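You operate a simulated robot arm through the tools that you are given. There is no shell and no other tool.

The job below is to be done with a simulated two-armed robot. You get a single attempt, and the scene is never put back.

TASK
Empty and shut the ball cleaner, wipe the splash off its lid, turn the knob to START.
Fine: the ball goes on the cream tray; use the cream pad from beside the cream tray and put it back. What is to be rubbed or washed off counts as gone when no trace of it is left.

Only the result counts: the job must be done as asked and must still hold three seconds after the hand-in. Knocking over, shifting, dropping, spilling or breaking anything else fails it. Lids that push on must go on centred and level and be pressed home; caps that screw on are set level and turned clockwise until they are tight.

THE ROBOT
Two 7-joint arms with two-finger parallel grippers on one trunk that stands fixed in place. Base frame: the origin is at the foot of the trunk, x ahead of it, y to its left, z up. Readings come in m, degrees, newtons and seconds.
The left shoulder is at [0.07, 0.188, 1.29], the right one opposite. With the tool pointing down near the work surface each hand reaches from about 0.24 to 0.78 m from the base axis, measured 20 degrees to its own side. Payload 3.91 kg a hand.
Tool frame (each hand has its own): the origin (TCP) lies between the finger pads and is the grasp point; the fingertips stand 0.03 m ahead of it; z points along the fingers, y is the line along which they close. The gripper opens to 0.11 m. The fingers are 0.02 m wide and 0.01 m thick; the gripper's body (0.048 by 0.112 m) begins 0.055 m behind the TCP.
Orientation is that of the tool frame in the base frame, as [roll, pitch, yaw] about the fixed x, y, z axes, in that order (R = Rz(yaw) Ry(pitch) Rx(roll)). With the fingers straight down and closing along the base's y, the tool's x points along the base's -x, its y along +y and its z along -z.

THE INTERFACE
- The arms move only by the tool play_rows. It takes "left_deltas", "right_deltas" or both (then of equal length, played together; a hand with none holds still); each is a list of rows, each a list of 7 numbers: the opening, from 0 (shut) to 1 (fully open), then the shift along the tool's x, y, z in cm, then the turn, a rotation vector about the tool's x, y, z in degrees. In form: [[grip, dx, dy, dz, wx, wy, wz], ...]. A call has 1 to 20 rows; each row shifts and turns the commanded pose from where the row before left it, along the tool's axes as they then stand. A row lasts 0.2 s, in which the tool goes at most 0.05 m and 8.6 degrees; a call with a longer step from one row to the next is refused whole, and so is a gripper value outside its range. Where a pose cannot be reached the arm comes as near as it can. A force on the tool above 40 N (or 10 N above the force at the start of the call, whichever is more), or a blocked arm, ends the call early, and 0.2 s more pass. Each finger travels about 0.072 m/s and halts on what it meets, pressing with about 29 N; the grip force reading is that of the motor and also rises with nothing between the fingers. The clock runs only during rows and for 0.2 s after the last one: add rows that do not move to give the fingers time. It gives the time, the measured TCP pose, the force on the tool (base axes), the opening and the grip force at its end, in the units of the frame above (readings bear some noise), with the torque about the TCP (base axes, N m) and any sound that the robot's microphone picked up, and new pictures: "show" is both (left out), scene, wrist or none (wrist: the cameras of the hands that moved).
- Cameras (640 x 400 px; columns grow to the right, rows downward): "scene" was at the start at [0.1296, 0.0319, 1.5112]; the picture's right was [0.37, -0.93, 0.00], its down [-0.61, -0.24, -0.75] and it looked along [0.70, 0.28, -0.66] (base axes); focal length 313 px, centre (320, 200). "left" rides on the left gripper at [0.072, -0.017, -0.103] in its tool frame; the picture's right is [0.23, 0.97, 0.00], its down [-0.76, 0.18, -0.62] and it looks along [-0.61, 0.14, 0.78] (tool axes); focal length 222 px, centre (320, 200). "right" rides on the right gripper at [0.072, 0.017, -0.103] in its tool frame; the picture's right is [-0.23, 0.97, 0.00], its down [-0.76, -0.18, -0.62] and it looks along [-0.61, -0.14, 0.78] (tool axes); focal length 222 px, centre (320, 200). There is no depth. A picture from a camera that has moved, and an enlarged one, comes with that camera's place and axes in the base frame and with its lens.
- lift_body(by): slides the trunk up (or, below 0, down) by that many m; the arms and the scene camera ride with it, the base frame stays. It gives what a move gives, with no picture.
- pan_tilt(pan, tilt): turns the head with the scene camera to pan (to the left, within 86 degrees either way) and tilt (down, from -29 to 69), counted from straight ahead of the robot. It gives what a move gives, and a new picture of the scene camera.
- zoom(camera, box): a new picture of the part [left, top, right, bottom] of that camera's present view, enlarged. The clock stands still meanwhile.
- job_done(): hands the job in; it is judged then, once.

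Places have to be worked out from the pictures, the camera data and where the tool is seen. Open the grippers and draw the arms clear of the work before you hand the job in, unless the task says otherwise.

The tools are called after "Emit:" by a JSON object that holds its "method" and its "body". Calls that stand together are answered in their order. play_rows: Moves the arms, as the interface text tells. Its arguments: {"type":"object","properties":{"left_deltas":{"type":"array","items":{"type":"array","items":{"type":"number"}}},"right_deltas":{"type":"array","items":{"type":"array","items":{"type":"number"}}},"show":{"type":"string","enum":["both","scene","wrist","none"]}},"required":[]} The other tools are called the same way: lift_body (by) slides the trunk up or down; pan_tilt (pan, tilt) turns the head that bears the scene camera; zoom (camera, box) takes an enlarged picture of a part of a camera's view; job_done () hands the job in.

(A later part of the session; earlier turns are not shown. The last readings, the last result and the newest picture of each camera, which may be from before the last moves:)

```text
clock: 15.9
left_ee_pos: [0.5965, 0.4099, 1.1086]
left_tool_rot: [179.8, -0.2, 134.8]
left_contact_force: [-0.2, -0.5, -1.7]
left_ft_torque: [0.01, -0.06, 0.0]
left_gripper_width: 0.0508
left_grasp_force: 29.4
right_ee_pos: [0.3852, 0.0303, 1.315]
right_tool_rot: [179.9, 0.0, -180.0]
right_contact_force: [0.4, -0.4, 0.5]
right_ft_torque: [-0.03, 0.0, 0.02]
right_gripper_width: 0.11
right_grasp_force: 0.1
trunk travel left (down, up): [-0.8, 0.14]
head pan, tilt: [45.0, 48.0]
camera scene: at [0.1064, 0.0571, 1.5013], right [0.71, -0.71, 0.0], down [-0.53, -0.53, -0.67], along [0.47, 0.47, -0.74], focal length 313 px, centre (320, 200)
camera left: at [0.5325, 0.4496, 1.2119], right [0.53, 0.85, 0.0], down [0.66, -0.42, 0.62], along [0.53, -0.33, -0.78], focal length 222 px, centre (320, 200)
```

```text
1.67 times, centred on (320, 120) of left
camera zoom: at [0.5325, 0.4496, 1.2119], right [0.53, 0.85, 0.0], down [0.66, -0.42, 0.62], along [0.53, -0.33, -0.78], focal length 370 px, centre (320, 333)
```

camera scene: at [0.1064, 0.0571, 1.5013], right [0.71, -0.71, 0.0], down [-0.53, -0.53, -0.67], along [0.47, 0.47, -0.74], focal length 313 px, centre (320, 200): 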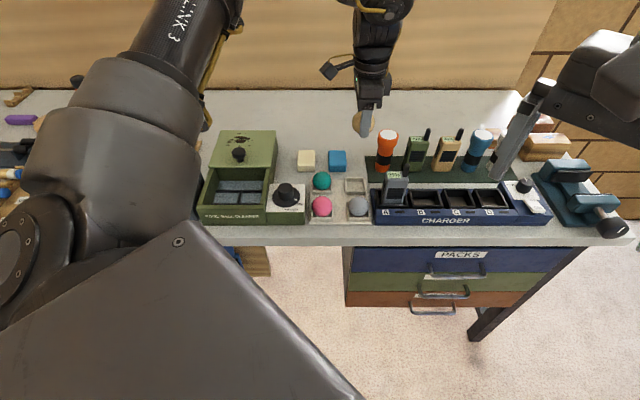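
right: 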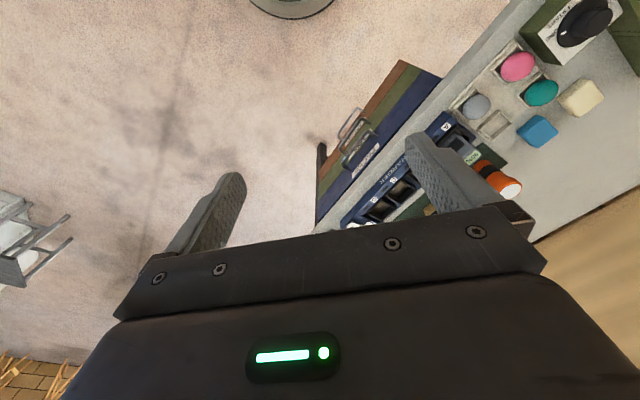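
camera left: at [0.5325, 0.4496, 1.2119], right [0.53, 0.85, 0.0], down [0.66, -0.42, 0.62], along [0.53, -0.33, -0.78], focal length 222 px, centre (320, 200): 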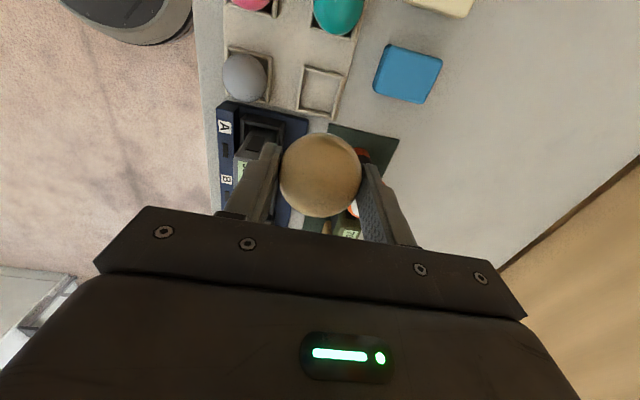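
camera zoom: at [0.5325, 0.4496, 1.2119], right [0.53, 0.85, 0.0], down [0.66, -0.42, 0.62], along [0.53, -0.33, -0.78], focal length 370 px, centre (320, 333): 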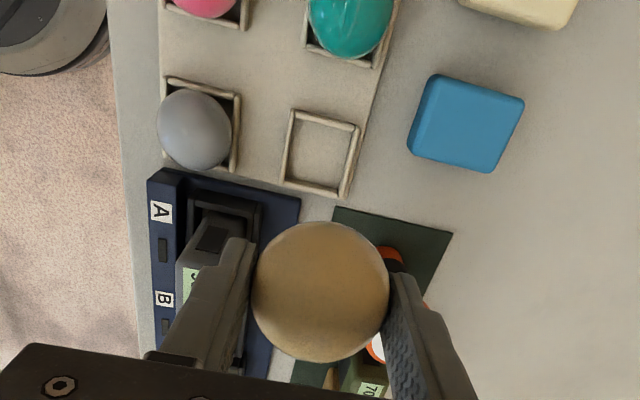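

By comparison with the earlier ball sighting at the same pixel, the cup centre lies within 2 mm below the tool. I make a tiny correction and descend to z≈0.95.

Emit:
{"method": "play_rows", "body": {"left_deltas": [[0.3, 0.13, 0.1, 3.5, 0, 0, 0], [0.3, 0, 0, 4, 0, 0, 0], [0.3, 0, 0, 4, 0, 0, 0], [0.3, 0, 0, 3, 0, 0, 0], [0.3, 0, 0, 1.2, 0, 0, 0], [0.3, 0, 0, 0, 0, 0, 0]]}}

Emit:
{"method": "zoom", "body": {"camera": "scene", "box": [310, 140, 400, 220]}}

Emit:
{"method": "zoom", "body": {"camera": "right", "box": [440, 60, 560, 160]}}

```text
clock: 17.3
left_ee_pos: [0.5668, 0.4202, 0.9758]
left_tool_rot: [179.9, 0.1, 134.9]
left_contact_force: [0.0, 0.5, -1.5]
left_ft_torque: [0.0, 0.01, 0.02]
left_gripper_width: 0.0506
left_grasp_force: 28.9
left hand out of reach, approached as far as the arm can: row 3, 4, 5
right_ee_pos: [0.3858, 0.0318, 1.3165]
right_tool_rot: [180.0, 0.0, 180.0]
right_contact_force: [-0.2, -1.0, 0.3]
right_ft_torque: [-0.02, 0.01, -0.02]
right_gripper_width: 0.1098
right_grasp_force: 0.0
trunk travel left (down, up): [-0.8, 0.14]
head pan, tilt: [45.0, 48.0]
camera scene: at [0.1071, 0.0564, 1.5013], right [0.71, -0.71, 0.0], down [-0.53, -0.53, -0.67], along [0.47, 0.47, -0.74], focal length 313 px, centre (320, 200)
camera left: at [0.5041, 0.4594, 1.0789], right [0.53, 0.85, 0.0], down [0.66, -0.42, 0.62], along [0.53, -0.33, -0.78], focal length 222 px, centre (320, 200)
```

scene: 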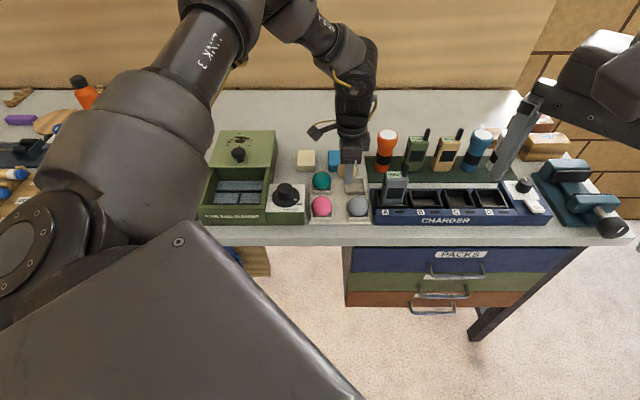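
left: 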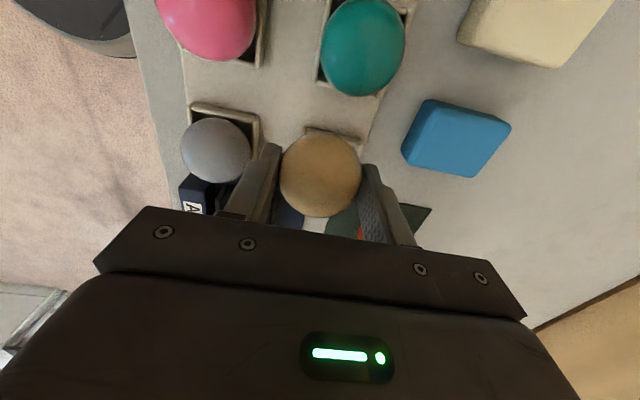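

```text
5.00 times, centred on (355, 180) of scene
camera zoom: at [0.1071, 0.0564, 1.5013], right [0.71, -0.71, 0.0], down [-0.53, -0.53, -0.67], along [0.47, 0.47, -0.74], focal length 1563 px, centre (145, 300)
```

zoom: 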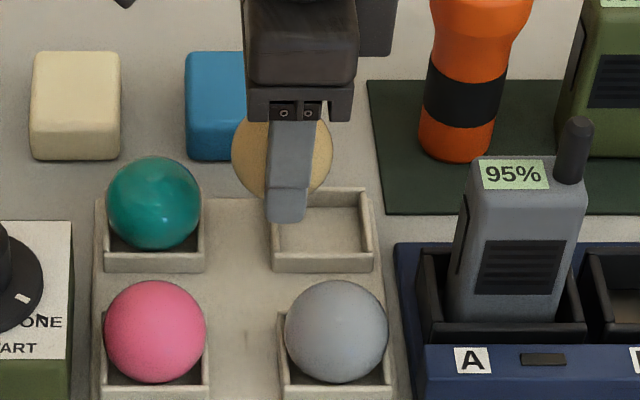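

```text
4.00 times, centred on (500, 110) of right
camera zoom: at [0.3125, 0.0477, 1.4201], right [0.23, 0.97, 0.0], down [0.76, -0.18, 0.62], along [0.61, -0.14, -0.78], focal length 888 px, centre (-400, 560)
```

zoom: 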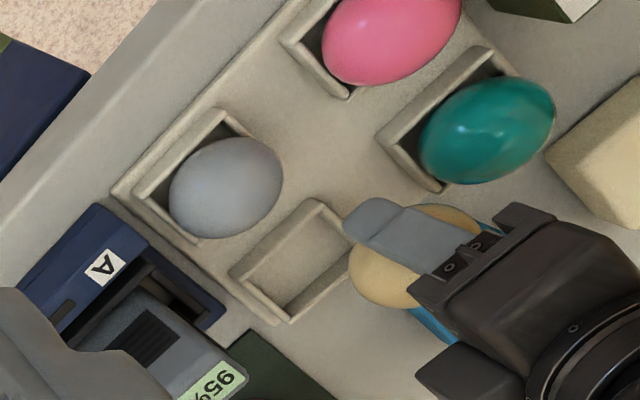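

That pose was out of reach at this trunk height. I raise the hand back to z≈1.11 (which was reachable there) and will then lower the trunk instead.

Emit:
{"method": "play_rows", "body": {"left_deltas": [[0.3, 0, 0, -3, 0, 0, 0], [0.3, 0, 0, -4, 0, 0, 0], [0.3, 0, 0, -4, 0, 0, 0], [0.3, 0, 0, -4, 0, 0, 0], [0.3, 0, 0, 0, 0, 0, 0]], "show": "scene"}}

```text
clock: 18.5
left_ee_pos: [0.5684, 0.4191, 1.1249]
left_tool_rot: [179.9, -0.1, 134.9]
left_contact_force: [-0.2, -0.5, -2.4]
left_ft_torque: [0.0, 0.02, -0.01]
left_gripper_width: 0.0506
left_grasp_force: 29.2
right_ee_pos: [0.3866, 0.0311, 1.3155]
right_tool_rot: [180.0, 0.0, 179.9]
right_contact_force: [-0.8, -0.2, 0.0]
right_ft_torque: [0.03, 0.01, -0.02]
right_gripper_width: 0.1101
right_grasp_force: 0.1
trunk travel left (down, up): [-0.8, 0.14]
head pan, tilt: [45.0, 48.0]
camera scene: at [0.1075, 0.0568, 1.5012], right [0.71, -0.71, 0.0], down [-0.53, -0.53, -0.67], along [0.47, 0.47, -0.74], focal length 313 px, centre (320, 200)
```

scene: 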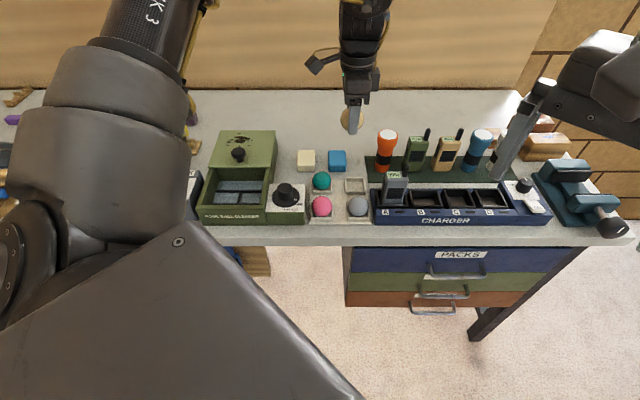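

The hand is at (0.568, 0.419, 1.125). I shift it back over the cup at this height, then lower the trunk 0.15 m so the same arm posture reaches lower.

Emit:
{"method": "play_rows", "body": {"left_deltas": [[0.3, -1.25, 0.7, 0, 0, 0, 0], [0.3, -1.25, 0.73, 0, 0, 0, 0], [0.3, 0, 0, 0, 0, 0, 0]], "show": "none"}}

Emit:
{"method": "lift_body", "body": {"by": -0.15}}

```text
clock: 19.3
left_ee_pos: [0.595, 0.4123, 1.125]
left_tool_rot: [179.8, -0.1, 135.0]
left_contact_force: [0.4, 0.2, -1.5]
left_ft_torque: [-0.02, -0.02, -0.02]
left_gripper_width: 0.0509
left_grasp_force: 28.9
right_ee_pos: [0.3843, 0.0321, 1.3159]
right_tool_rot: [-180.0, 0.0, -180.0]
right_contact_force: [-0.7, 0.2, 0.2]
right_ft_torque: [-0.02, -0.01, 0.03]
right_gripper_width: 0.1098
right_grasp_force: 0.0
trunk travel left (down, up): [-0.8, 0.14]
head pan, tilt: [45.0, 48.0]
```

```text
clock: 21.0
left_ee_pos: [0.5957, 0.4122, 0.9762]
left_tool_rot: [179.8, -0.2, 134.9]
left_contact_force: [0.2, -1.1, -1.3]
left_ft_torque: [0.01, 0.04, -0.02]
left_gripper_width: 0.0508
left_grasp_force: 29.2
right_ee_pos: [0.3846, 0.0307, 1.1649]
right_tool_rot: [-180.0, -0.1, -180.0]
right_contact_force: [0.0, 0.0, -0.3]
right_ft_torque: [-0.02, 0.0, -0.02]
right_gripper_width: 0.11
right_grasp_force: 0.1
trunk travel left (down, up): [-0.65, 0.29]
head pan, tilt: [45.0, 48.0]
```

The hand now sits at e1 0.130, e2 0.713, z 0.976 over the cup. I check the view before the final descent.

Emit:
{"method": "play_rows", "body": {"left_deltas": [[0.3, 0, 0, 1.0, 0, 0, 0], [0.3, 0, 0, 1.0, 0, 0, 0], [0.3, 0, 0, 0, 0, 0, 0]]}}

Emit:
{"method": "zoom", "body": {"camera": "scene", "box": [310, 90, 410, 190]}}

Emit:
{"method": "zoom", "body": {"camera": "right", "box": [400, 0, 640, 160]}}

```text
clock: 21.8
left_ee_pos: [0.5949, 0.4135, 0.9554]
left_tool_rot: [-180.0, -0.1, 135.1]
left_contact_force: [0.4, 0.9, -1.5]
left_ft_torque: [0.03, -0.01, 0.0]
left_gripper_width: 0.0506
left_grasp_force: 29.1
right_ee_pos: [0.3872, 0.03, 1.1648]
right_tool_rot: [-179.9, 0.0, -180.0]
right_contact_force: [-0.4, -0.1, -0.5]
right_ft_torque: [-0.03, -0.01, -0.02]
right_gripper_width: 0.1103
right_grasp_force: 0.0
trunk travel left (down, up): [-0.65, 0.29]
head pan, tilt: [45.0, 48.0]
camera scene: at [0.107, 0.0565, 1.3513], right [0.71, -0.71, 0.0], down [-0.53, -0.53, -0.67], along [0.47, 0.47, -0.74], focal length 313 px, centre (320, 200)
camera left: at [0.5318, 0.4518, 1.0589], right [0.53, 0.85, 0.0], down [0.66, -0.42, 0.62], along [0.53, -0.33, -0.78], focal length 222 px, centre (320, 200)
```

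scene: 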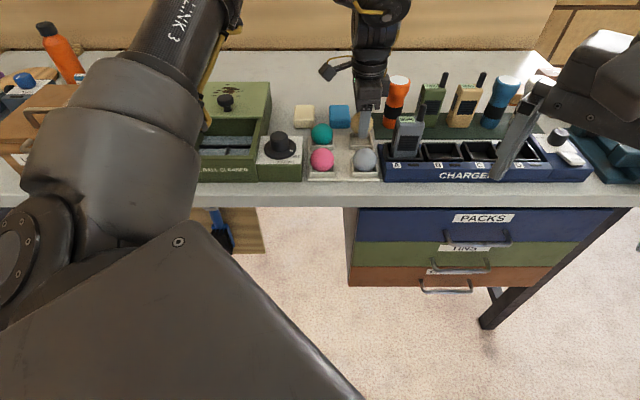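
left: 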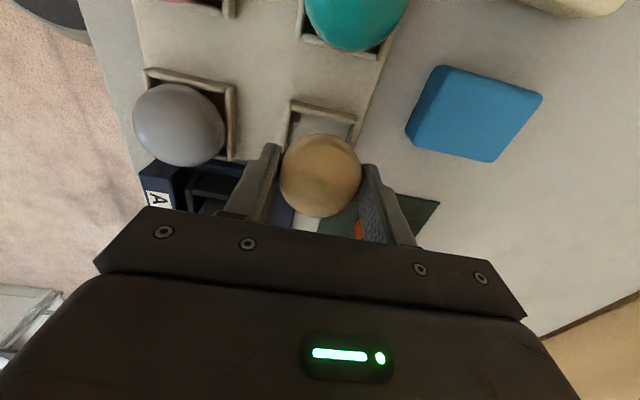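

```text
4.00 times, centred on (360, 140) of scene
camera zoom: at [0.107, 0.0565, 1.3513], right [0.71, -0.71, 0.0], down [-0.53, -0.53, -0.67], along [0.47, 0.47, -0.74], focal length 1250 px, centre (160, 440)
```

zoom: 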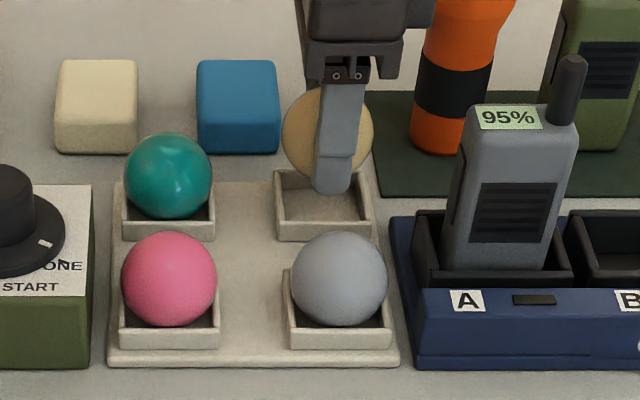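

```text
2.50 times, centred on (520, 80) of right
camera zoom: at [0.3124, 0.0477, 1.2701], right [0.23, 0.97, 0.0], down [0.76, -0.18, 0.62], along [0.61, -0.14, -0.78], focal length 555 px, centre (-180, 500)
```

zoom: 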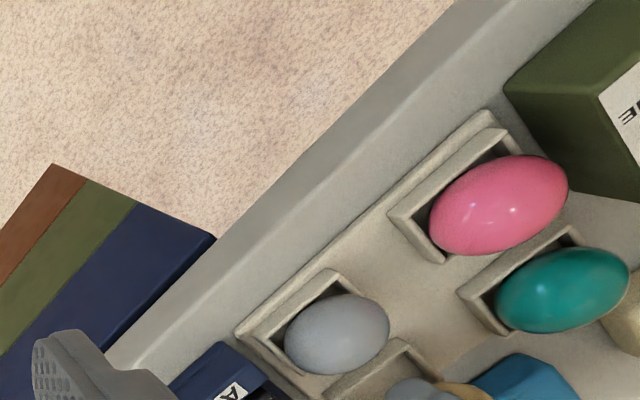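

A second scene viewpoint fixes the cup rim at z≈0.9015, centre e2≈0.7135, e1≈0.130; ball should seat with the tool near z 0.932. I descend slowly with a 2 mm e1 correction.

Emit:
{"method": "play_rows", "body": {"left_deltas": [[0.3, -0.18, 0, 0.6, 0, 0, 0], [0.3, 0, 0, 0.6, 0, 0, 0], [0.3, 0, 0, 0.4, 0, 0, 0], [0.3, 0, 0, 0, 0, 0, 0]], "show": "scene"}}

Emit:
{"method": "zoom", "body": {"camera": "scene", "box": [330, 105, 400, 185]}}

```text
clock: 22.8
left_ee_pos: [0.5967, 0.4104, 0.9391]
left_tool_rot: [179.9, 0.0, 135.0]
left_contact_force: [0.1, -0.1, -1.8]
left_ft_torque: [0.01, -0.02, 0.04]
left_gripper_width: 0.0505
left_grasp_force: 28.8
right_ee_pos: [0.3863, 0.0303, 1.1663]
right_tool_rot: [180.0, 0.0, 180.0]
right_contact_force: [-0.1, 0.8, 0.8]
right_ft_torque: [0.02, -0.03, 0.04]
right_gripper_width: 0.1101
right_grasp_force: 0.0
trunk travel left (down, up): [-0.65, 0.29]
head pan, tilt: [45.0, 48.0]
camera scene: at [0.1071, 0.0566, 1.3513], right [0.71, -0.71, 0.0], down [-0.53, -0.53, -0.67], along [0.47, 0.47, -0.74], focal length 313 px, centre (320, 200)
```

scene: 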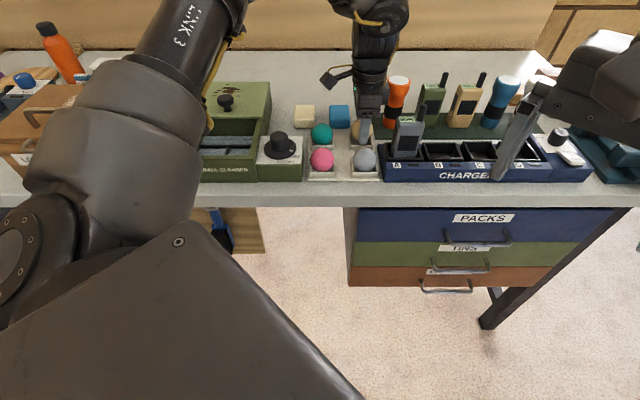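

```text
5.00 times, centred on (365, 145) of scene
camera zoom: at [0.1071, 0.0566, 1.3513], right [0.71, -0.71, 0.0], down [-0.53, -0.53, -0.67], along [0.47, 0.47, -0.74], focal length 1563 px, centre (95, 475)
```

zoom: 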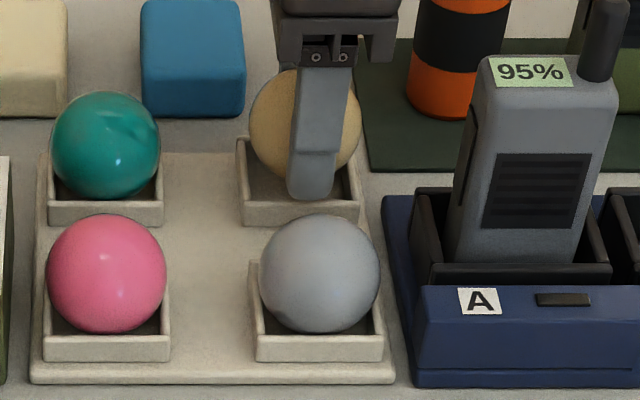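

The held ball needs about 1 cm more to match its neighbours' height. I descend to z≈0.932 in small steps, watching force.

Emit:
{"method": "play_rows", "body": {"left_deltas": [[0.3, 0, 0, 0.3, 0, 0, 0], [0.3, 0, 0, 0.3, 0, 0, 0], [0.3, 0, 0, 0.15, 0, 0, 0], [0.3, 0, 0, 0, 0, 0, 0]], "show": "scene"}}

Emit:
{"method": "zoom", "body": {"camera": "scene", "box": [330, 105, 400, 185]}}

```text
clock: 23.8
left_ee_pos: [0.597, 0.4103, 0.9332]
left_tool_rot: [179.7, 0.0, 134.8]
left_contact_force: [-1.4, -0.3, 1.2]
left_ft_torque: [-0.02, 0.02, -0.01]
left_gripper_width: 0.0508
left_grasp_force: 29.4
right_ee_pos: [0.3856, 0.0302, 1.166]
right_tool_rot: [180.0, 0.0, 180.0]
right_contact_force: [0.2, 0.8, -0.3]
right_ft_torque: [0.02, -0.01, 0.0]
right_gripper_width: 0.11
right_grasp_force: 0.1
trunk travel left (down, up): [-0.65, 0.29]
head pan, tilt: [45.0, 48.0]
camera scene: at [0.1065, 0.0563, 1.3514], right [0.71, -0.71, 0.0], down [-0.53, -0.53, -0.67], along [0.47, 0.47, -0.74], focal length 313 px, centre (320, 200)
```

scene: 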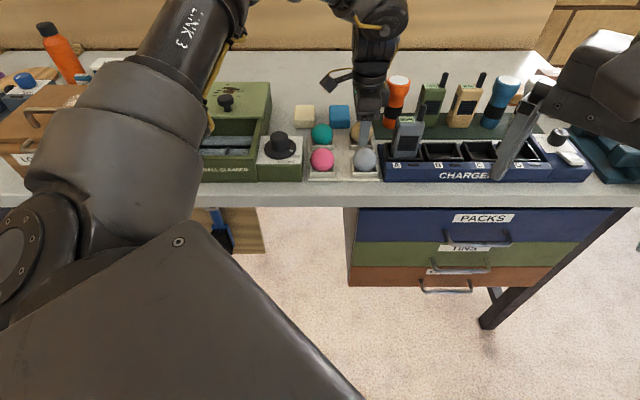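

```text
5.00 times, centred on (365, 145) of scene
camera zoom: at [0.1065, 0.0563, 1.3514], right [0.71, -0.71, 0.0], down [-0.53, -0.53, -0.67], along [0.47, 0.47, -0.74], focal length 1563 px, centre (95, 475)
```

zoom: 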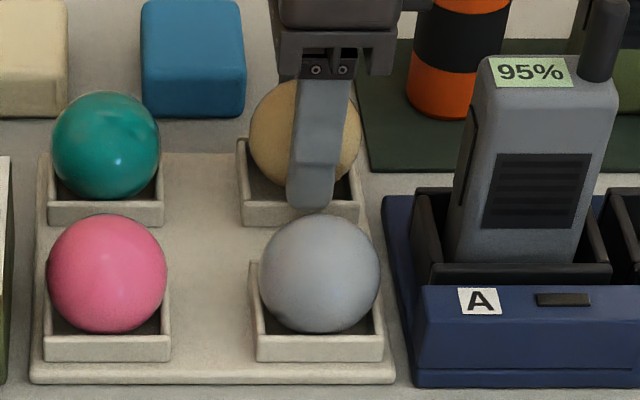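

A slight force change (about 3 N) hints at first contact. I go 3 mm further to confirm.

Emit:
{"method": "play_rows", "body": {"left_deltas": [[0.3, 0, 0, 0.15, 0, 0, 0], [0.3, 0, 0, 0.15, 0, 0, 0], [0.3, 0, 0, 0, 0, 0, 0]], "show": "wrist"}}

Emit:
{"method": "zoom", "body": {"camera": "scene", "box": [330, 105, 400, 185]}}

```text
clock: 24.6
left_ee_pos: [0.5975, 0.4103, 0.9322]
left_tool_rot: [179.7, 0.1, 134.9]
left_contact_force: [4.3, 5.1, 23.3]
left_ft_torque: [-0.27, 0.46, -0.21]
left_gripper_width: 0.0506
left_grasp_force: 28.9
right_ee_pos: [0.3833, 0.0296, 1.1672]
right_tool_rot: [179.9, 0.2, -180.0]
right_contact_force: [-0.2, 0.0, 0.7]
right_ft_torque: [-0.01, -0.01, -0.04]
right_gripper_width: 0.1102
right_grasp_force: 0.0
trunk travel left (down, up): [-0.65, 0.29]
head pan, tilt: [45.0, 48.0]
camera left: at [0.5329, 0.4496, 1.0351], right [0.53, 0.85, 0.01], down [0.66, -0.42, 0.63], along [0.53, -0.33, -0.78], focal length 222 px, centre (320, 200)
```

left: 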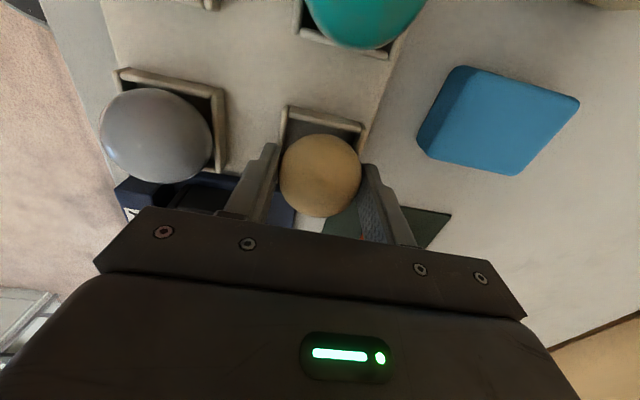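

```text
5.00 times, centred on (365, 145) of scene
camera zoom: at [0.1048, 0.0553, 1.3518], right [0.71, -0.71, 0.0], down [-0.52, -0.53, -0.67], along [0.47, 0.47, -0.74], focal length 1563 px, centre (95, 475)
```

zoom: 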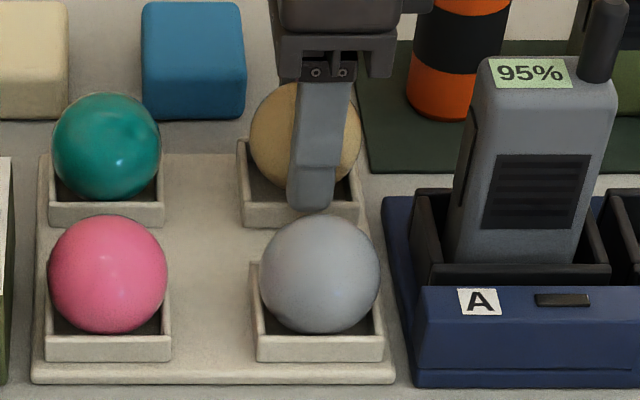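

The front fingertip is resting on the cup rim (z≈0.902) while the ball hangs a few mm above its seat. I ease up 3 mm and open gently to let it settle.

Emit:
{"method": "play_rows", "body": {"left_deltas": [[0.3, 0, 0, -0.3, 0, 0, 0], [0.44, 0, 0, 0, 0, 0, 0], [0.5, 0, 0, 0, 0, 0, 0], [0.58, 0, 0, 0, 0, 0, 0], [0.64, 0, 0, 0, 0, 0, 0], [0.64, 0, 0, 0, 0, 0, 0]], "show": "wrist"}}

Emit:
{"method": "zoom", "body": {"camera": "scene", "box": [330, 105, 400, 185]}}

```text
clock: 26.0
left_ee_pos: [0.5979, 0.4113, 0.932]
left_tool_rot: [179.9, -0.1, 134.9]
left_contact_force: [-0.3, 0.3, 1.0]
left_ft_torque: [0.01, 0.0, -0.02]
left_gripper_width: 0.0702
left_grasp_force: 0.1
right_ee_pos: [0.3855, 0.0316, 1.166]
right_tool_rot: [-179.9, 0.0, 180.0]
right_contact_force: [0.2, 0.9, 0.5]
right_ft_torque: [0.03, 0.03, -0.01]
right_gripper_width: 0.1102
right_grasp_force: 0.1
trunk travel left (down, up): [-0.65, 0.29]
head pan, tilt: [45.0, 48.0]
camera left: at [0.5335, 0.4509, 1.0348], right [0.53, 0.85, 0.0], down [0.66, -0.42, 0.62], along [0.53, -0.33, -0.78], focal length 222 px, centre (320, 200)
```

left: 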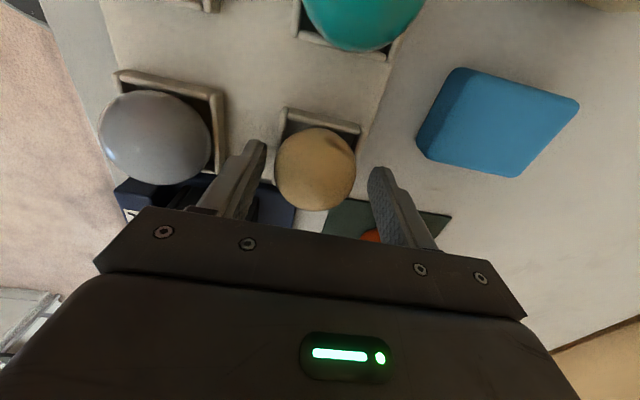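

```text
5.00 times, centred on (365, 145) of scene
camera zoom: at [0.1067, 0.0565, 1.3513], right [0.71, -0.71, 0.0], down [-0.53, -0.53, -0.67], along [0.47, 0.47, -0.74], focal length 1563 px, centre (95, 475)
```

zoom: 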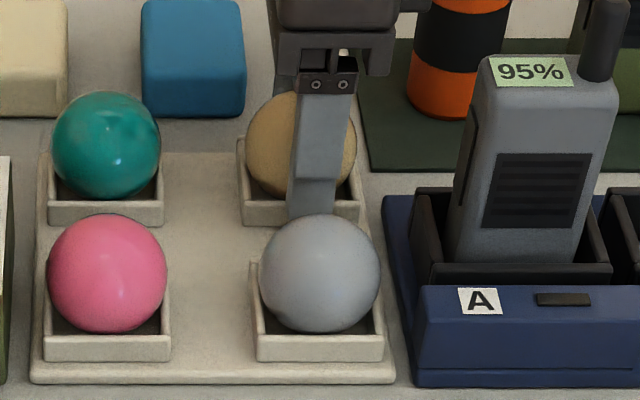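

The ball has settled in the cup level with its neighbours. I raise the hand straight up and then look at the lid knob from the lowered head.

Emit:
{"method": "play_rows", "body": {"left_deltas": [[0.64, 0, 0, -2, 0, 0, 0], [0.64, 0, 0, -4, 0, 0, 0], [0.64, 0, 0, -4, 0, 0, 0], [0.64, 0, 0, -4, 0, 0, 0], [0.64, 0, 0, -3, 0, 0, 0], [0.64, 0, 0, 0, 0, 0, 0]], "show": "wrist"}}

Emit:
{"method": "zoom", "body": {"camera": "scene", "box": [190, 75, 310, 190]}}

Emit:
{"method": "zoom", "body": {"camera": "scene", "box": [280, 95, 400, 190]}}

```text
clock: 27.4
left_ee_pos: [0.5763, 0.4154, 1.0881]
left_tool_rot: [179.8, 0.2, 134.9]
left_contact_force: [-0.1, 0.0, -0.6]
left_ft_torque: [0.0, 0.01, 0.0]
left_gripper_width: 0.0705
left_grasp_force: 0.1
left hand out of reach, approached as far as the arm can: row 4, 5
right_ee_pos: [0.3865, 0.0306, 1.1668]
right_tool_rot: [-180.0, -0.2, -180.0]
right_contact_force: [0.7, 0.1, 0.2]
right_ft_torque: [-0.02, -0.01, -0.03]
right_gripper_width: 0.11
right_grasp_force: 0.1
trunk travel left (down, up): [-0.65, 0.29]
head pan, tilt: [45.0, 48.0]
camera left: at [0.5127, 0.4545, 1.1911], right [0.53, 0.85, 0.0], down [0.66, -0.41, 0.63], along [0.53, -0.33, -0.78], focal length 222 px, centre (320, 200)
```

left: 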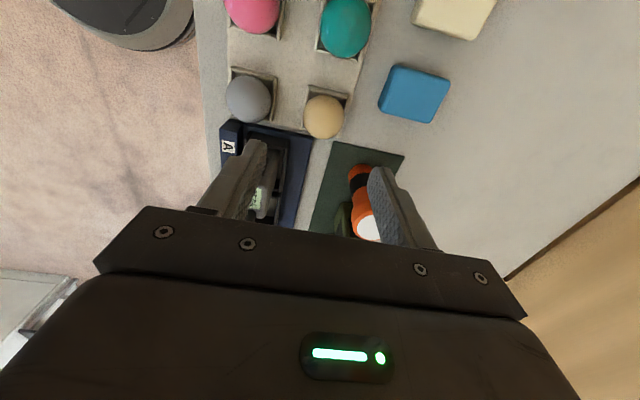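

```text
3.48 times, centred on (250, 132) of scene
camera zoom: at [0.1083, 0.0568, 1.3511], right [0.71, -0.71, 0.0], down [-0.53, -0.53, -0.67], along [0.47, 0.47, -0.74], focal length 1087 px, centre (564, 435)
```

zoom: 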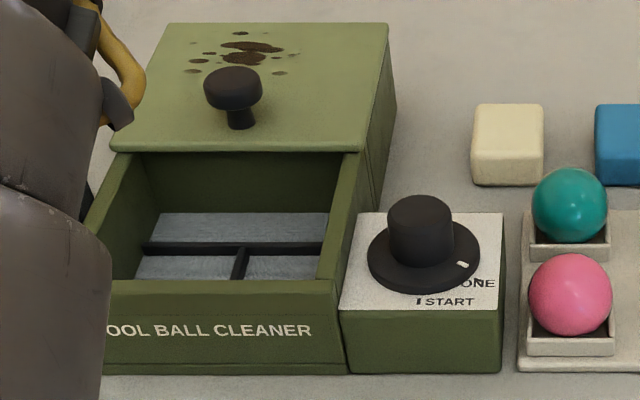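

```text
4.21 times, centred on (340, 142) of scene
camera zoom: at [0.1083, 0.0568, 1.3511], right [0.71, -0.71, 0.0], down [-0.53, -0.53, -0.67], along [0.47, 0.47, -0.74], focal length 1316 px, centre (236, 442)
```

zoom: 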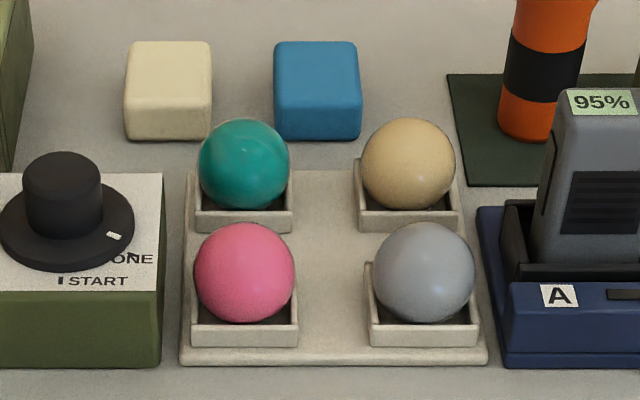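

The ball is well seated. Next I move the hand over the lid knob (estimated e1≈-0.174, e2≈0.742, top z≈0.988) for a close view.

Emit:
{"method": "play_rows", "body": {"left_deltas": [[0.64, 2, 0.2, 0, 0, 0, 0], [0.64, 3.8, 0.4, 0, 0, 0, 0], [0.64, 3.8, 0.4, 0, 0, 0, 0], [0.64, 3.8, 0.4, 0, 0, 0, 0], [0.64, 3.8, 0.4, 0, 0, 0, 0], [0.64, 3.8, 0.4, 0, 0, 0, 0], [0.64, 3.8, 0.4, 0, 0, 0, 0], [0.64, 2.0, 0.4, 0, 0, 0, 0], [0.64, 2.0, 0.4, 0, 0, 0, 0], [0.64, 0, 0, 0, 0, 0, 0]]}}

Emit:
{"method": "zoom", "body": {"camera": "scene", "box": [190, 65, 310, 190]}}

Emit:
{"method": "zoom", "body": {"camera": "left", "box": [220, 0, 440, 220]}}

```text
clock: 29.6
left_ee_pos: [0.3961, 0.6417, 1.0885]
left_tool_rot: [179.9, -0.1, 134.8]
left_contact_force: [-0.4, -0.2, -0.4]
left_ft_torque: [-0.02, -0.02, 0.01]
left_gripper_width: 0.0705
left_grasp_force: 0.1
right_ee_pos: [0.386, 0.0304, 1.166]
right_tool_rot: [180.0, -0.1, -180.0]
right_contact_force: [-0.3, -0.1, 0.0]
right_ft_torque: [-0.02, 0.01, 0.05]
right_gripper_width: 0.1098
right_grasp_force: 0.1
trunk travel left (down, up): [-0.65, 0.29]
head pan, tilt: [45.0, 48.0]
camera scene: at [0.1072, 0.0565, 1.3513], right [0.71, -0.71, 0.0], down [-0.53, -0.53, -0.67], along [0.47, 0.47, -0.74], focal length 313 px, centre (320, 200)
camera left: at [0.3329, 0.6813, 1.1921], right [0.53, 0.85, 0.0], down [0.66, -0.42, 0.62], along [0.53, -0.33, -0.78], focal length 222 px, centre (320, 200)
```

scene: 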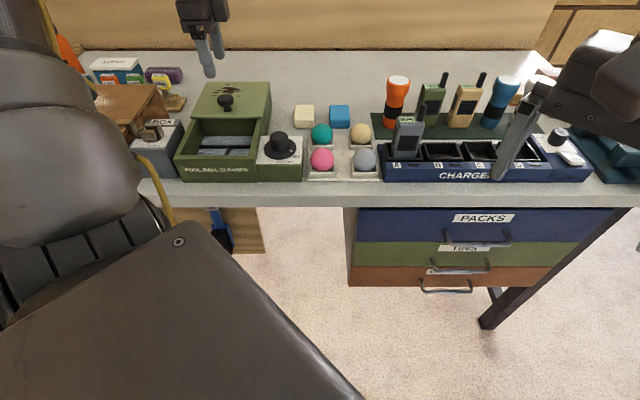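
left: 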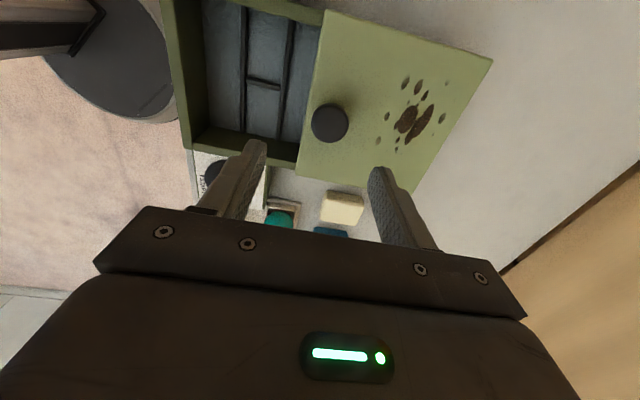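

```text
3.20 times, centred on (250, 128) of scene
camera zoom: at [0.1072, 0.0565, 1.3513], right [0.71, -0.71, 0.0], down [-0.53, -0.53, -0.67], along [0.47, 0.47, -0.74], focal length 1000 px, centre (544, 432)
```

zoom: 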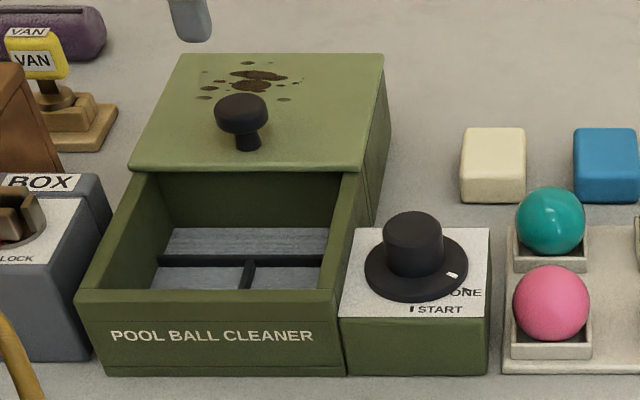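

```text
1.82 times, centred on (330, 110) of left
camera zoom: at [0.3329, 0.6813, 1.1921], right [0.53, 0.85, 0.0], down [0.66, -0.42, 0.62], along [0.53, -0.33, -0.78], focal length 404 px, centre (302, 364)
```

zoom: 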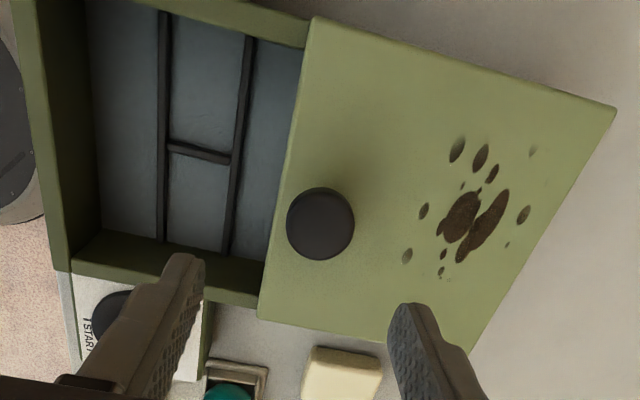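

The knob is almost directly beneath: about e1 -0.174, e2 0.744. I shift 1 cm back, set a 60 mm opening, and descend until the fingers straddle the cap.

Emit:
{"method": "play_rows", "body": {"left_deltas": [[0.545, 0, 1.0, 0, 0, 0, 0], [0.545, 0, 0, 3, 0, 0, 0], [0.545, 0, 0, 3, 0, 0, 0], [0.545, 0, 0, 2, 0, 0, 0], [0.545, 0, 0, 0.8, 0, 0, 0], [0.545, 0, 0, 0, 0, 0, 0]]}}

Emit:
{"method": "zoom", "body": {"camera": "scene", "box": [190, 65, 310, 190]}}

Emit:
{"method": "zoom", "body": {"camera": "left", "box": [180, 40, 500, 240]}}

```text
clock: 31.0
left_ee_pos: [0.4041, 0.6501, 1.0023]
left_tool_rot: [179.8, -0.1, 134.9]
left_contact_force: [0.2, 0.0, -1.2]
left_ft_torque: [-0.02, -0.01, -0.02]
left_gripper_width: 0.0601
left_grasp_force: 0.0
right_ee_pos: [0.3853, 0.0315, 1.1662]
right_tool_rot: [180.0, 0.0, -180.0]
right_contact_force: [0.9, 0.1, -0.6]
right_ft_torque: [0.01, 0.0, -0.01]
right_gripper_width: 0.1103
right_grasp_force: 0.1
trunk travel left (down, up): [-0.65, 0.29]
head pan, tilt: [45.0, 48.0]
camera scene: at [0.107, 0.0566, 1.3513], right [0.71, -0.71, 0.0], down [-0.53, -0.53, -0.67], along [0.47, 0.47, -0.74], focal length 313 px, centre (320, 200)
camera left: at [0.3408, 0.6895, 1.1051], right [0.53, 0.85, 0.0], down [0.66, -0.42, 0.62], along [0.53, -0.33, -0.78], focal length 222 px, centre (320, 200)
```

scene: 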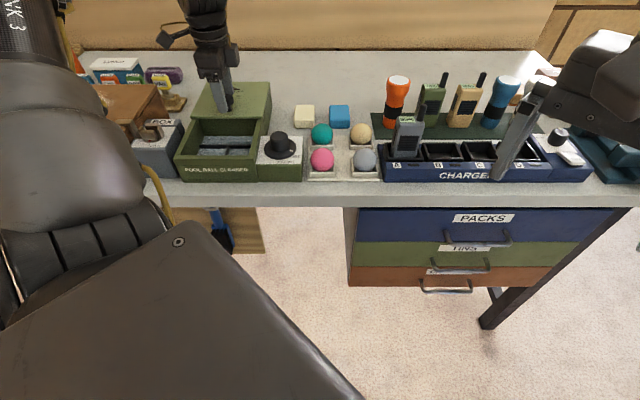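
left: 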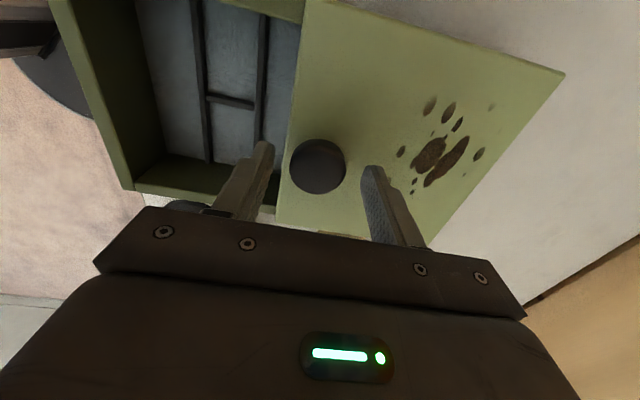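

```text
3.20 times, centred on (250, 128) of scene
camera zoom: at [0.107, 0.0566, 1.3513], right [0.71, -0.71, 0.0], down [-0.53, -0.53, -0.67], along [0.47, 0.47, -0.74], focal length 1000 px, centre (544, 432)
```

zoom: 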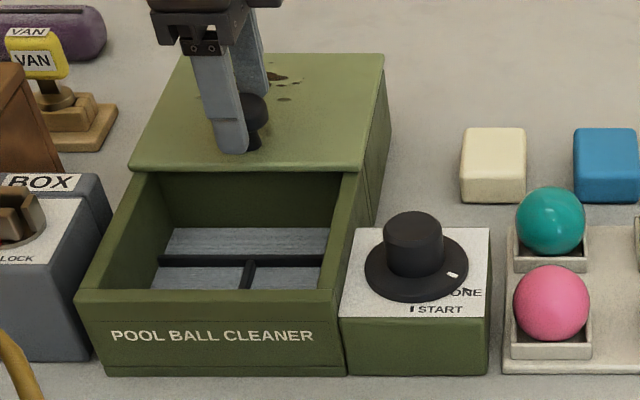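

```text
2.00 times, centred on (340, 140) of left
camera zoom: at [0.3408, 0.6895, 1.1051], right [0.53, 0.85, 0.0], down [0.66, -0.42, 0.62], along [0.53, -0.33, -0.78], focal length 444 px, centre (280, 320)
```

zoom: 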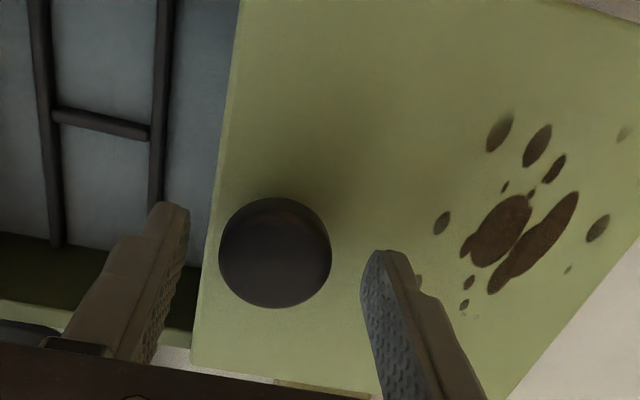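

The fingers straddle the knob well. I lower 6 mm more, nudge 2 mm toward the knob's centre, and close on it.

Emit:
{"method": "play_rows", "body": {"left_deltas": [[0.545, -0.2, 0, 0.3, 0, 0, 0], [0.545, 0, 0, 0.3, 0, 0, 0], [0.45, 0, 0, 0, 0, 0, 0], [0.35, 0, 0, 0, 0, 0, 0], [0.25, 0, 0, 0, 0, 0, 0], [0.2, 0, 0, 0, 0, 0, 0], [0.2, 0, 0, 0, 0, 0, 0]], "show": "wrist"}}

```text
clock: 32.6
left_ee_pos: [0.4051, 0.6484, 0.9951]
left_tool_rot: [179.8, -0.1, 135.0]
left_contact_force: [-0.2, 1.0, -1.8]
left_ft_torque: [-0.02, -0.02, 0.04]
left_gripper_width: 0.0354
left_grasp_force: 45.0
right_ee_pos: [0.3854, 0.0299, 1.1661]
right_tool_rot: [-180.0, 0.0, 180.0]
right_contact_force: [-0.6, 0.0, 0.0]
right_ft_torque: [0.0, 0.02, 0.01]
right_gripper_width: 0.1098
right_grasp_force: 0.0
trunk travel left (down, up): [-0.65, 0.29]
head pan, tilt: [45.0, 48.0]
camera left: at [0.3417, 0.688, 1.0986], right [0.53, 0.85, 0.0], down [0.66, -0.42, 0.62], along [0.53, -0.33, -0.78], focal length 222 px, centre (320, 200)
```

left: 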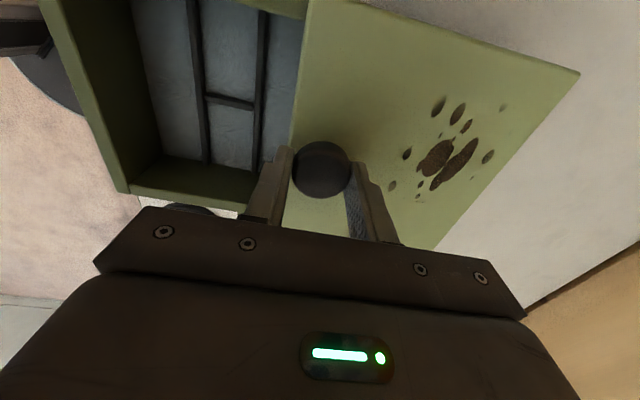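

The knob is gripped (35 mm). I pull gently 2 cm toward the robot to see whether the lid slides.

Emit:
{"method": "play_rows", "body": {"left_deltas": [[0.2, 0, -0.5, 0, 0, 0, 0], [0.2, 0, -0.5, 0, 0, 0, 0], [0.2, 0, -0.5, 0, 0, 0, 0], [0.2, 0, -0.5, 0, 0, 0, 0], [0.2, 0, 0, 0, 0, 0, 0]]}}

Emit:
{"method": "zoom", "body": {"camera": "scene", "box": [165, 65, 315, 190]}}

```text
clock: 33.8
left_ee_pos: [0.3929, 0.6356, 0.9952]
left_tool_rot: [179.8, -0.2, 134.9]
left_contact_force: [3.9, -3.8, 0.0]
left_ft_torque: [-0.03, -0.04, -0.05]
left_gripper_width: 0.0351
left_grasp_force: 44.8
right_ee_pos: [0.3862, 0.0294, 1.1659]
right_tool_rot: [180.0, -0.1, 180.0]
right_contact_force: [-0.2, 0.2, 0.2]
right_ft_torque: [-0.02, 0.04, -0.01]
right_gripper_width: 0.1101
right_grasp_force: 0.0
trunk travel left (down, up): [-0.65, 0.29]
head pan, tilt: [45.0, 48.0]
camera scene: at [0.1075, 0.0561, 1.3513], right [0.71, -0.71, 0.0], down [-0.53, -0.53, -0.67], along [0.47, 0.47, -0.74], focal length 313 px, centre (320, 200)
camera left: at [0.3282, 0.6745, 1.0986], right [0.53, 0.85, 0.0], down [0.66, -0.42, 0.62], along [0.53, -0.33, -0.78], focal length 222 px, centre (320, 200)
```

scene: 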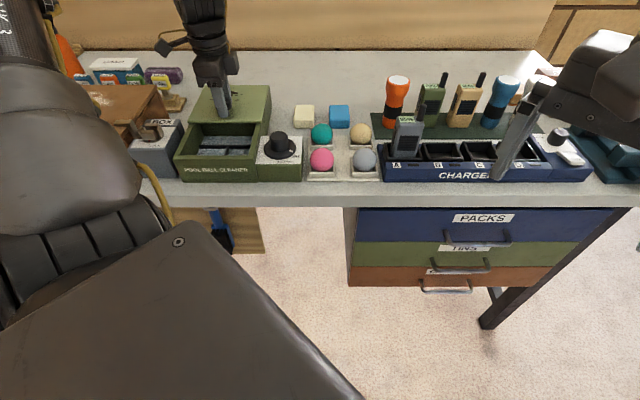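
left: 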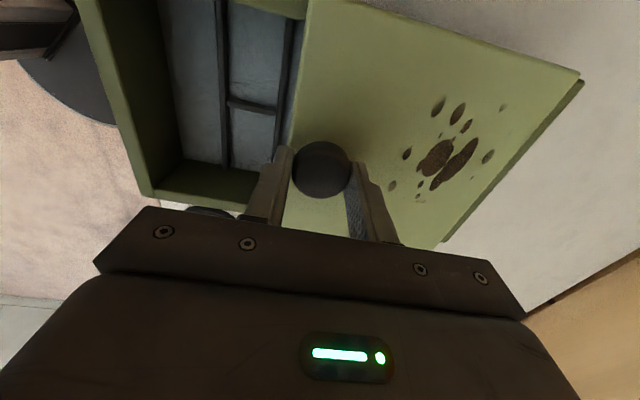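

```text
3.20 times, centred on (240, 128) of scene
camera zoom: at [0.1075, 0.0561, 1.3513], right [0.71, -0.71, 0.0], down [-0.53, -0.53, -0.67], along [0.47, 0.47, -0.74], focal length 1000 px, centre (576, 432)
```

zoom: 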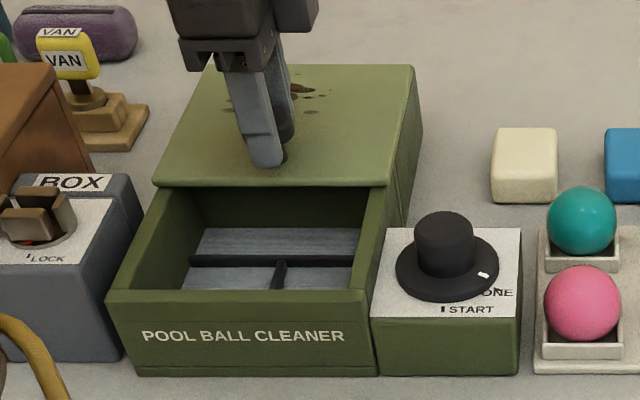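

The lid slides smoothly with only a few newtons. I keep pulling toward the front in small steps.

Emit:
{"method": "play_rows", "body": {"left_deltas": [[0.2, -0.1, -1, 0, 0, 0, 0], [0.2, 0, -1, 0, 0, 0, 0], [0.2, 0, -1, 0, 0, 0, 0], [0.2, 0, -1, 0, 0, 0, 0], [0.2, 0, -1, 0, 0, 0, 0], [0.2, 0, -1, 0, 0, 0, 0], [0.2, 0, -1, 0, 0, 0, 0], [0.2, 0, -0.8, 0, 0, 0, 0], [0.2, 0, 0, 0, 0, 0, 0]]}}

Emit:
{"method": "zoom", "body": {"camera": "scene", "box": [165, 65, 315, 190]}}

```text
clock: 35.8
left_ee_pos: [0.3355, 0.5798, 0.9955]
left_tool_rot: [179.8, -0.1, 134.9]
left_contact_force: [-2.5, 1.3, 5.5]
left_ft_torque: [0.37, 0.3, 0.04]
left_gripper_width: 0.0352
left_grasp_force: 44.6
right_ee_pos: [0.3841, 0.0303, 1.1666]
right_tool_rot: [-180.0, 0.0, -179.9]
right_contact_force: [0.0, 0.6, 0.5]
right_ft_torque: [-0.02, 0.0, 0.0]
right_gripper_width: 0.1098
right_grasp_force: 0.1
trunk travel left (down, up): [-0.65, 0.29]
head pan, tilt: [45.0, 48.0]
camera scene: at [0.1063, 0.0561, 1.3514], right [0.71, -0.71, 0.0], down [-0.53, -0.53, -0.67], along [0.47, 0.47, -0.74], focal length 313 px, centre (320, 200)
camera left: at [0.2721, 0.6184, 1.0985], right [0.53, 0.85, 0.0], down [0.66, -0.42, 0.62], along [0.53, -0.33, -0.78], focal length 222 px, centre (320, 200)
```

scene: 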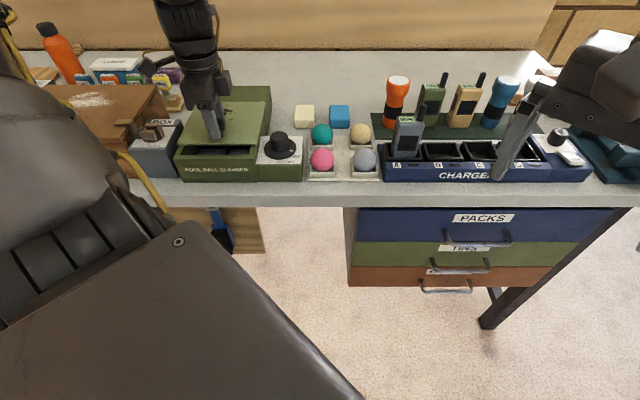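
left: 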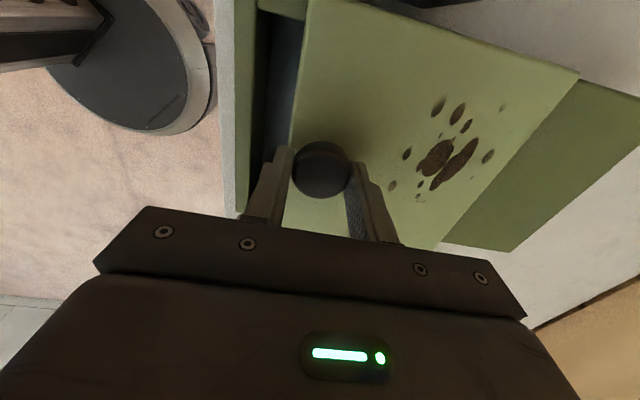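

```text
3.20 times, centred on (240, 128) of scene
camera zoom: at [0.1063, 0.0561, 1.3514], right [0.71, -0.71, 0.0], down [-0.53, -0.53, -0.67], along [0.47, 0.47, -0.74], focal length 1000 px, centre (576, 432)
```

zoom: 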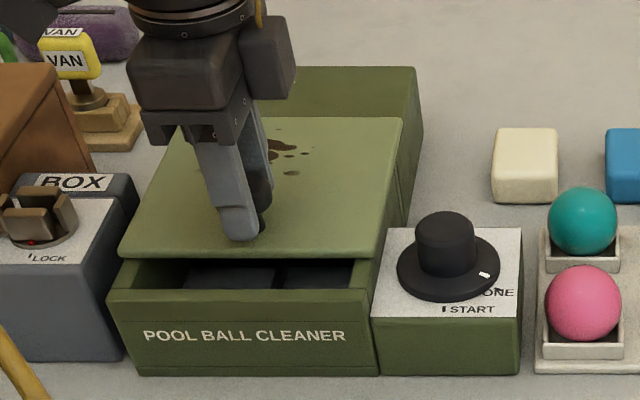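

About 3 cm of opening remain. I continue in 5 mm steps until the lid meets its stop.

Emit:
{"method": "play_rows", "body": {"left_deltas": [[0.2, 0, -0.5, 0, 0, 0, 0], [0.2, 0, -0.5, 0, 0, 0, 0], [0.2, 0, -0.5, 0, 0, 0, 0], [0.2, 0, -0.5, 0, 0, 0, 0], [0.2, 0, 0, 0, 0, 0, 0]]}}

Emit:
{"method": "zoom", "body": {"camera": "scene", "box": [165, 85, 285, 190]}}

```text
clock: 37.0
left_ee_pos: [0.3221, 0.5656, 0.9953]
left_tool_rot: [179.8, -0.3, 134.9]
left_contact_force: [-0.1, -0.2, 7.0]
left_ft_torque: [-0.05, -0.15, 0.0]
left_gripper_width: 0.0349
left_grasp_force: 44.3
right_ee_pos: [0.3854, 0.0296, 1.1666]
right_tool_rot: [180.0, 0.0, 179.9]
right_contact_force: [-0.1, 0.8, -0.7]
right_ft_torque: [0.04, -0.01, -0.02]
right_gripper_width: 0.1099
right_grasp_force: 0.1
trunk travel left (down, up): [-0.65, 0.29]
head pan, tilt: [45.0, 48.0]
camera scene: at [0.1063, 0.0559, 1.3514], right [0.71, -0.71, 0.0], down [-0.53, -0.53, -0.67], along [0.47, 0.47, -0.74], focal length 313 px, centre (320, 200)
camera left: at [0.2581, 0.6044, 1.0985], right [0.53, 0.85, 0.0], down [0.66, -0.42, 0.62], along [0.53, -0.33, -0.78], focal length 222 px, centre (320, 200)
```

scene: 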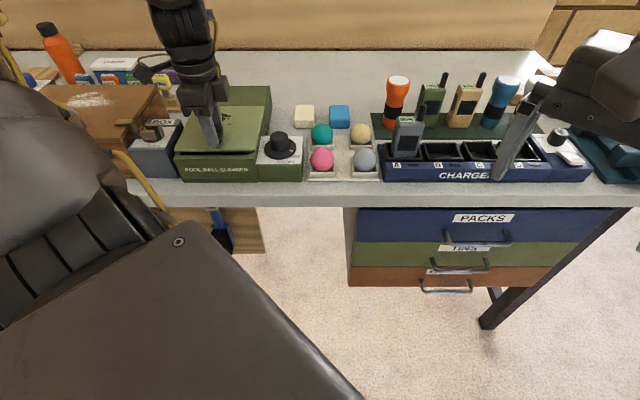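
left: 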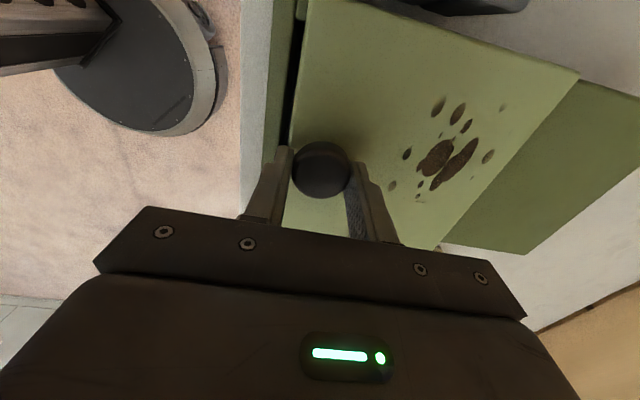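

```text
3.81 times, centred on (225, 138) of scene
camera zoom: at [0.1063, 0.0559, 1.3514], right [0.71, -0.71, 0.0], down [-0.53, -0.53, -0.67], along [0.47, 0.47, -0.74], focal length 1191 px, centre (682, 438)
```

zoom: 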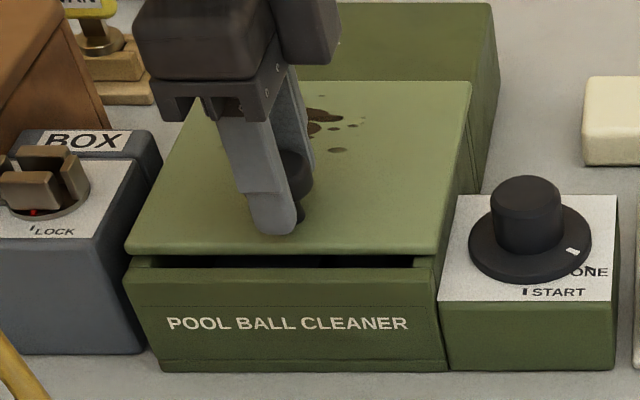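

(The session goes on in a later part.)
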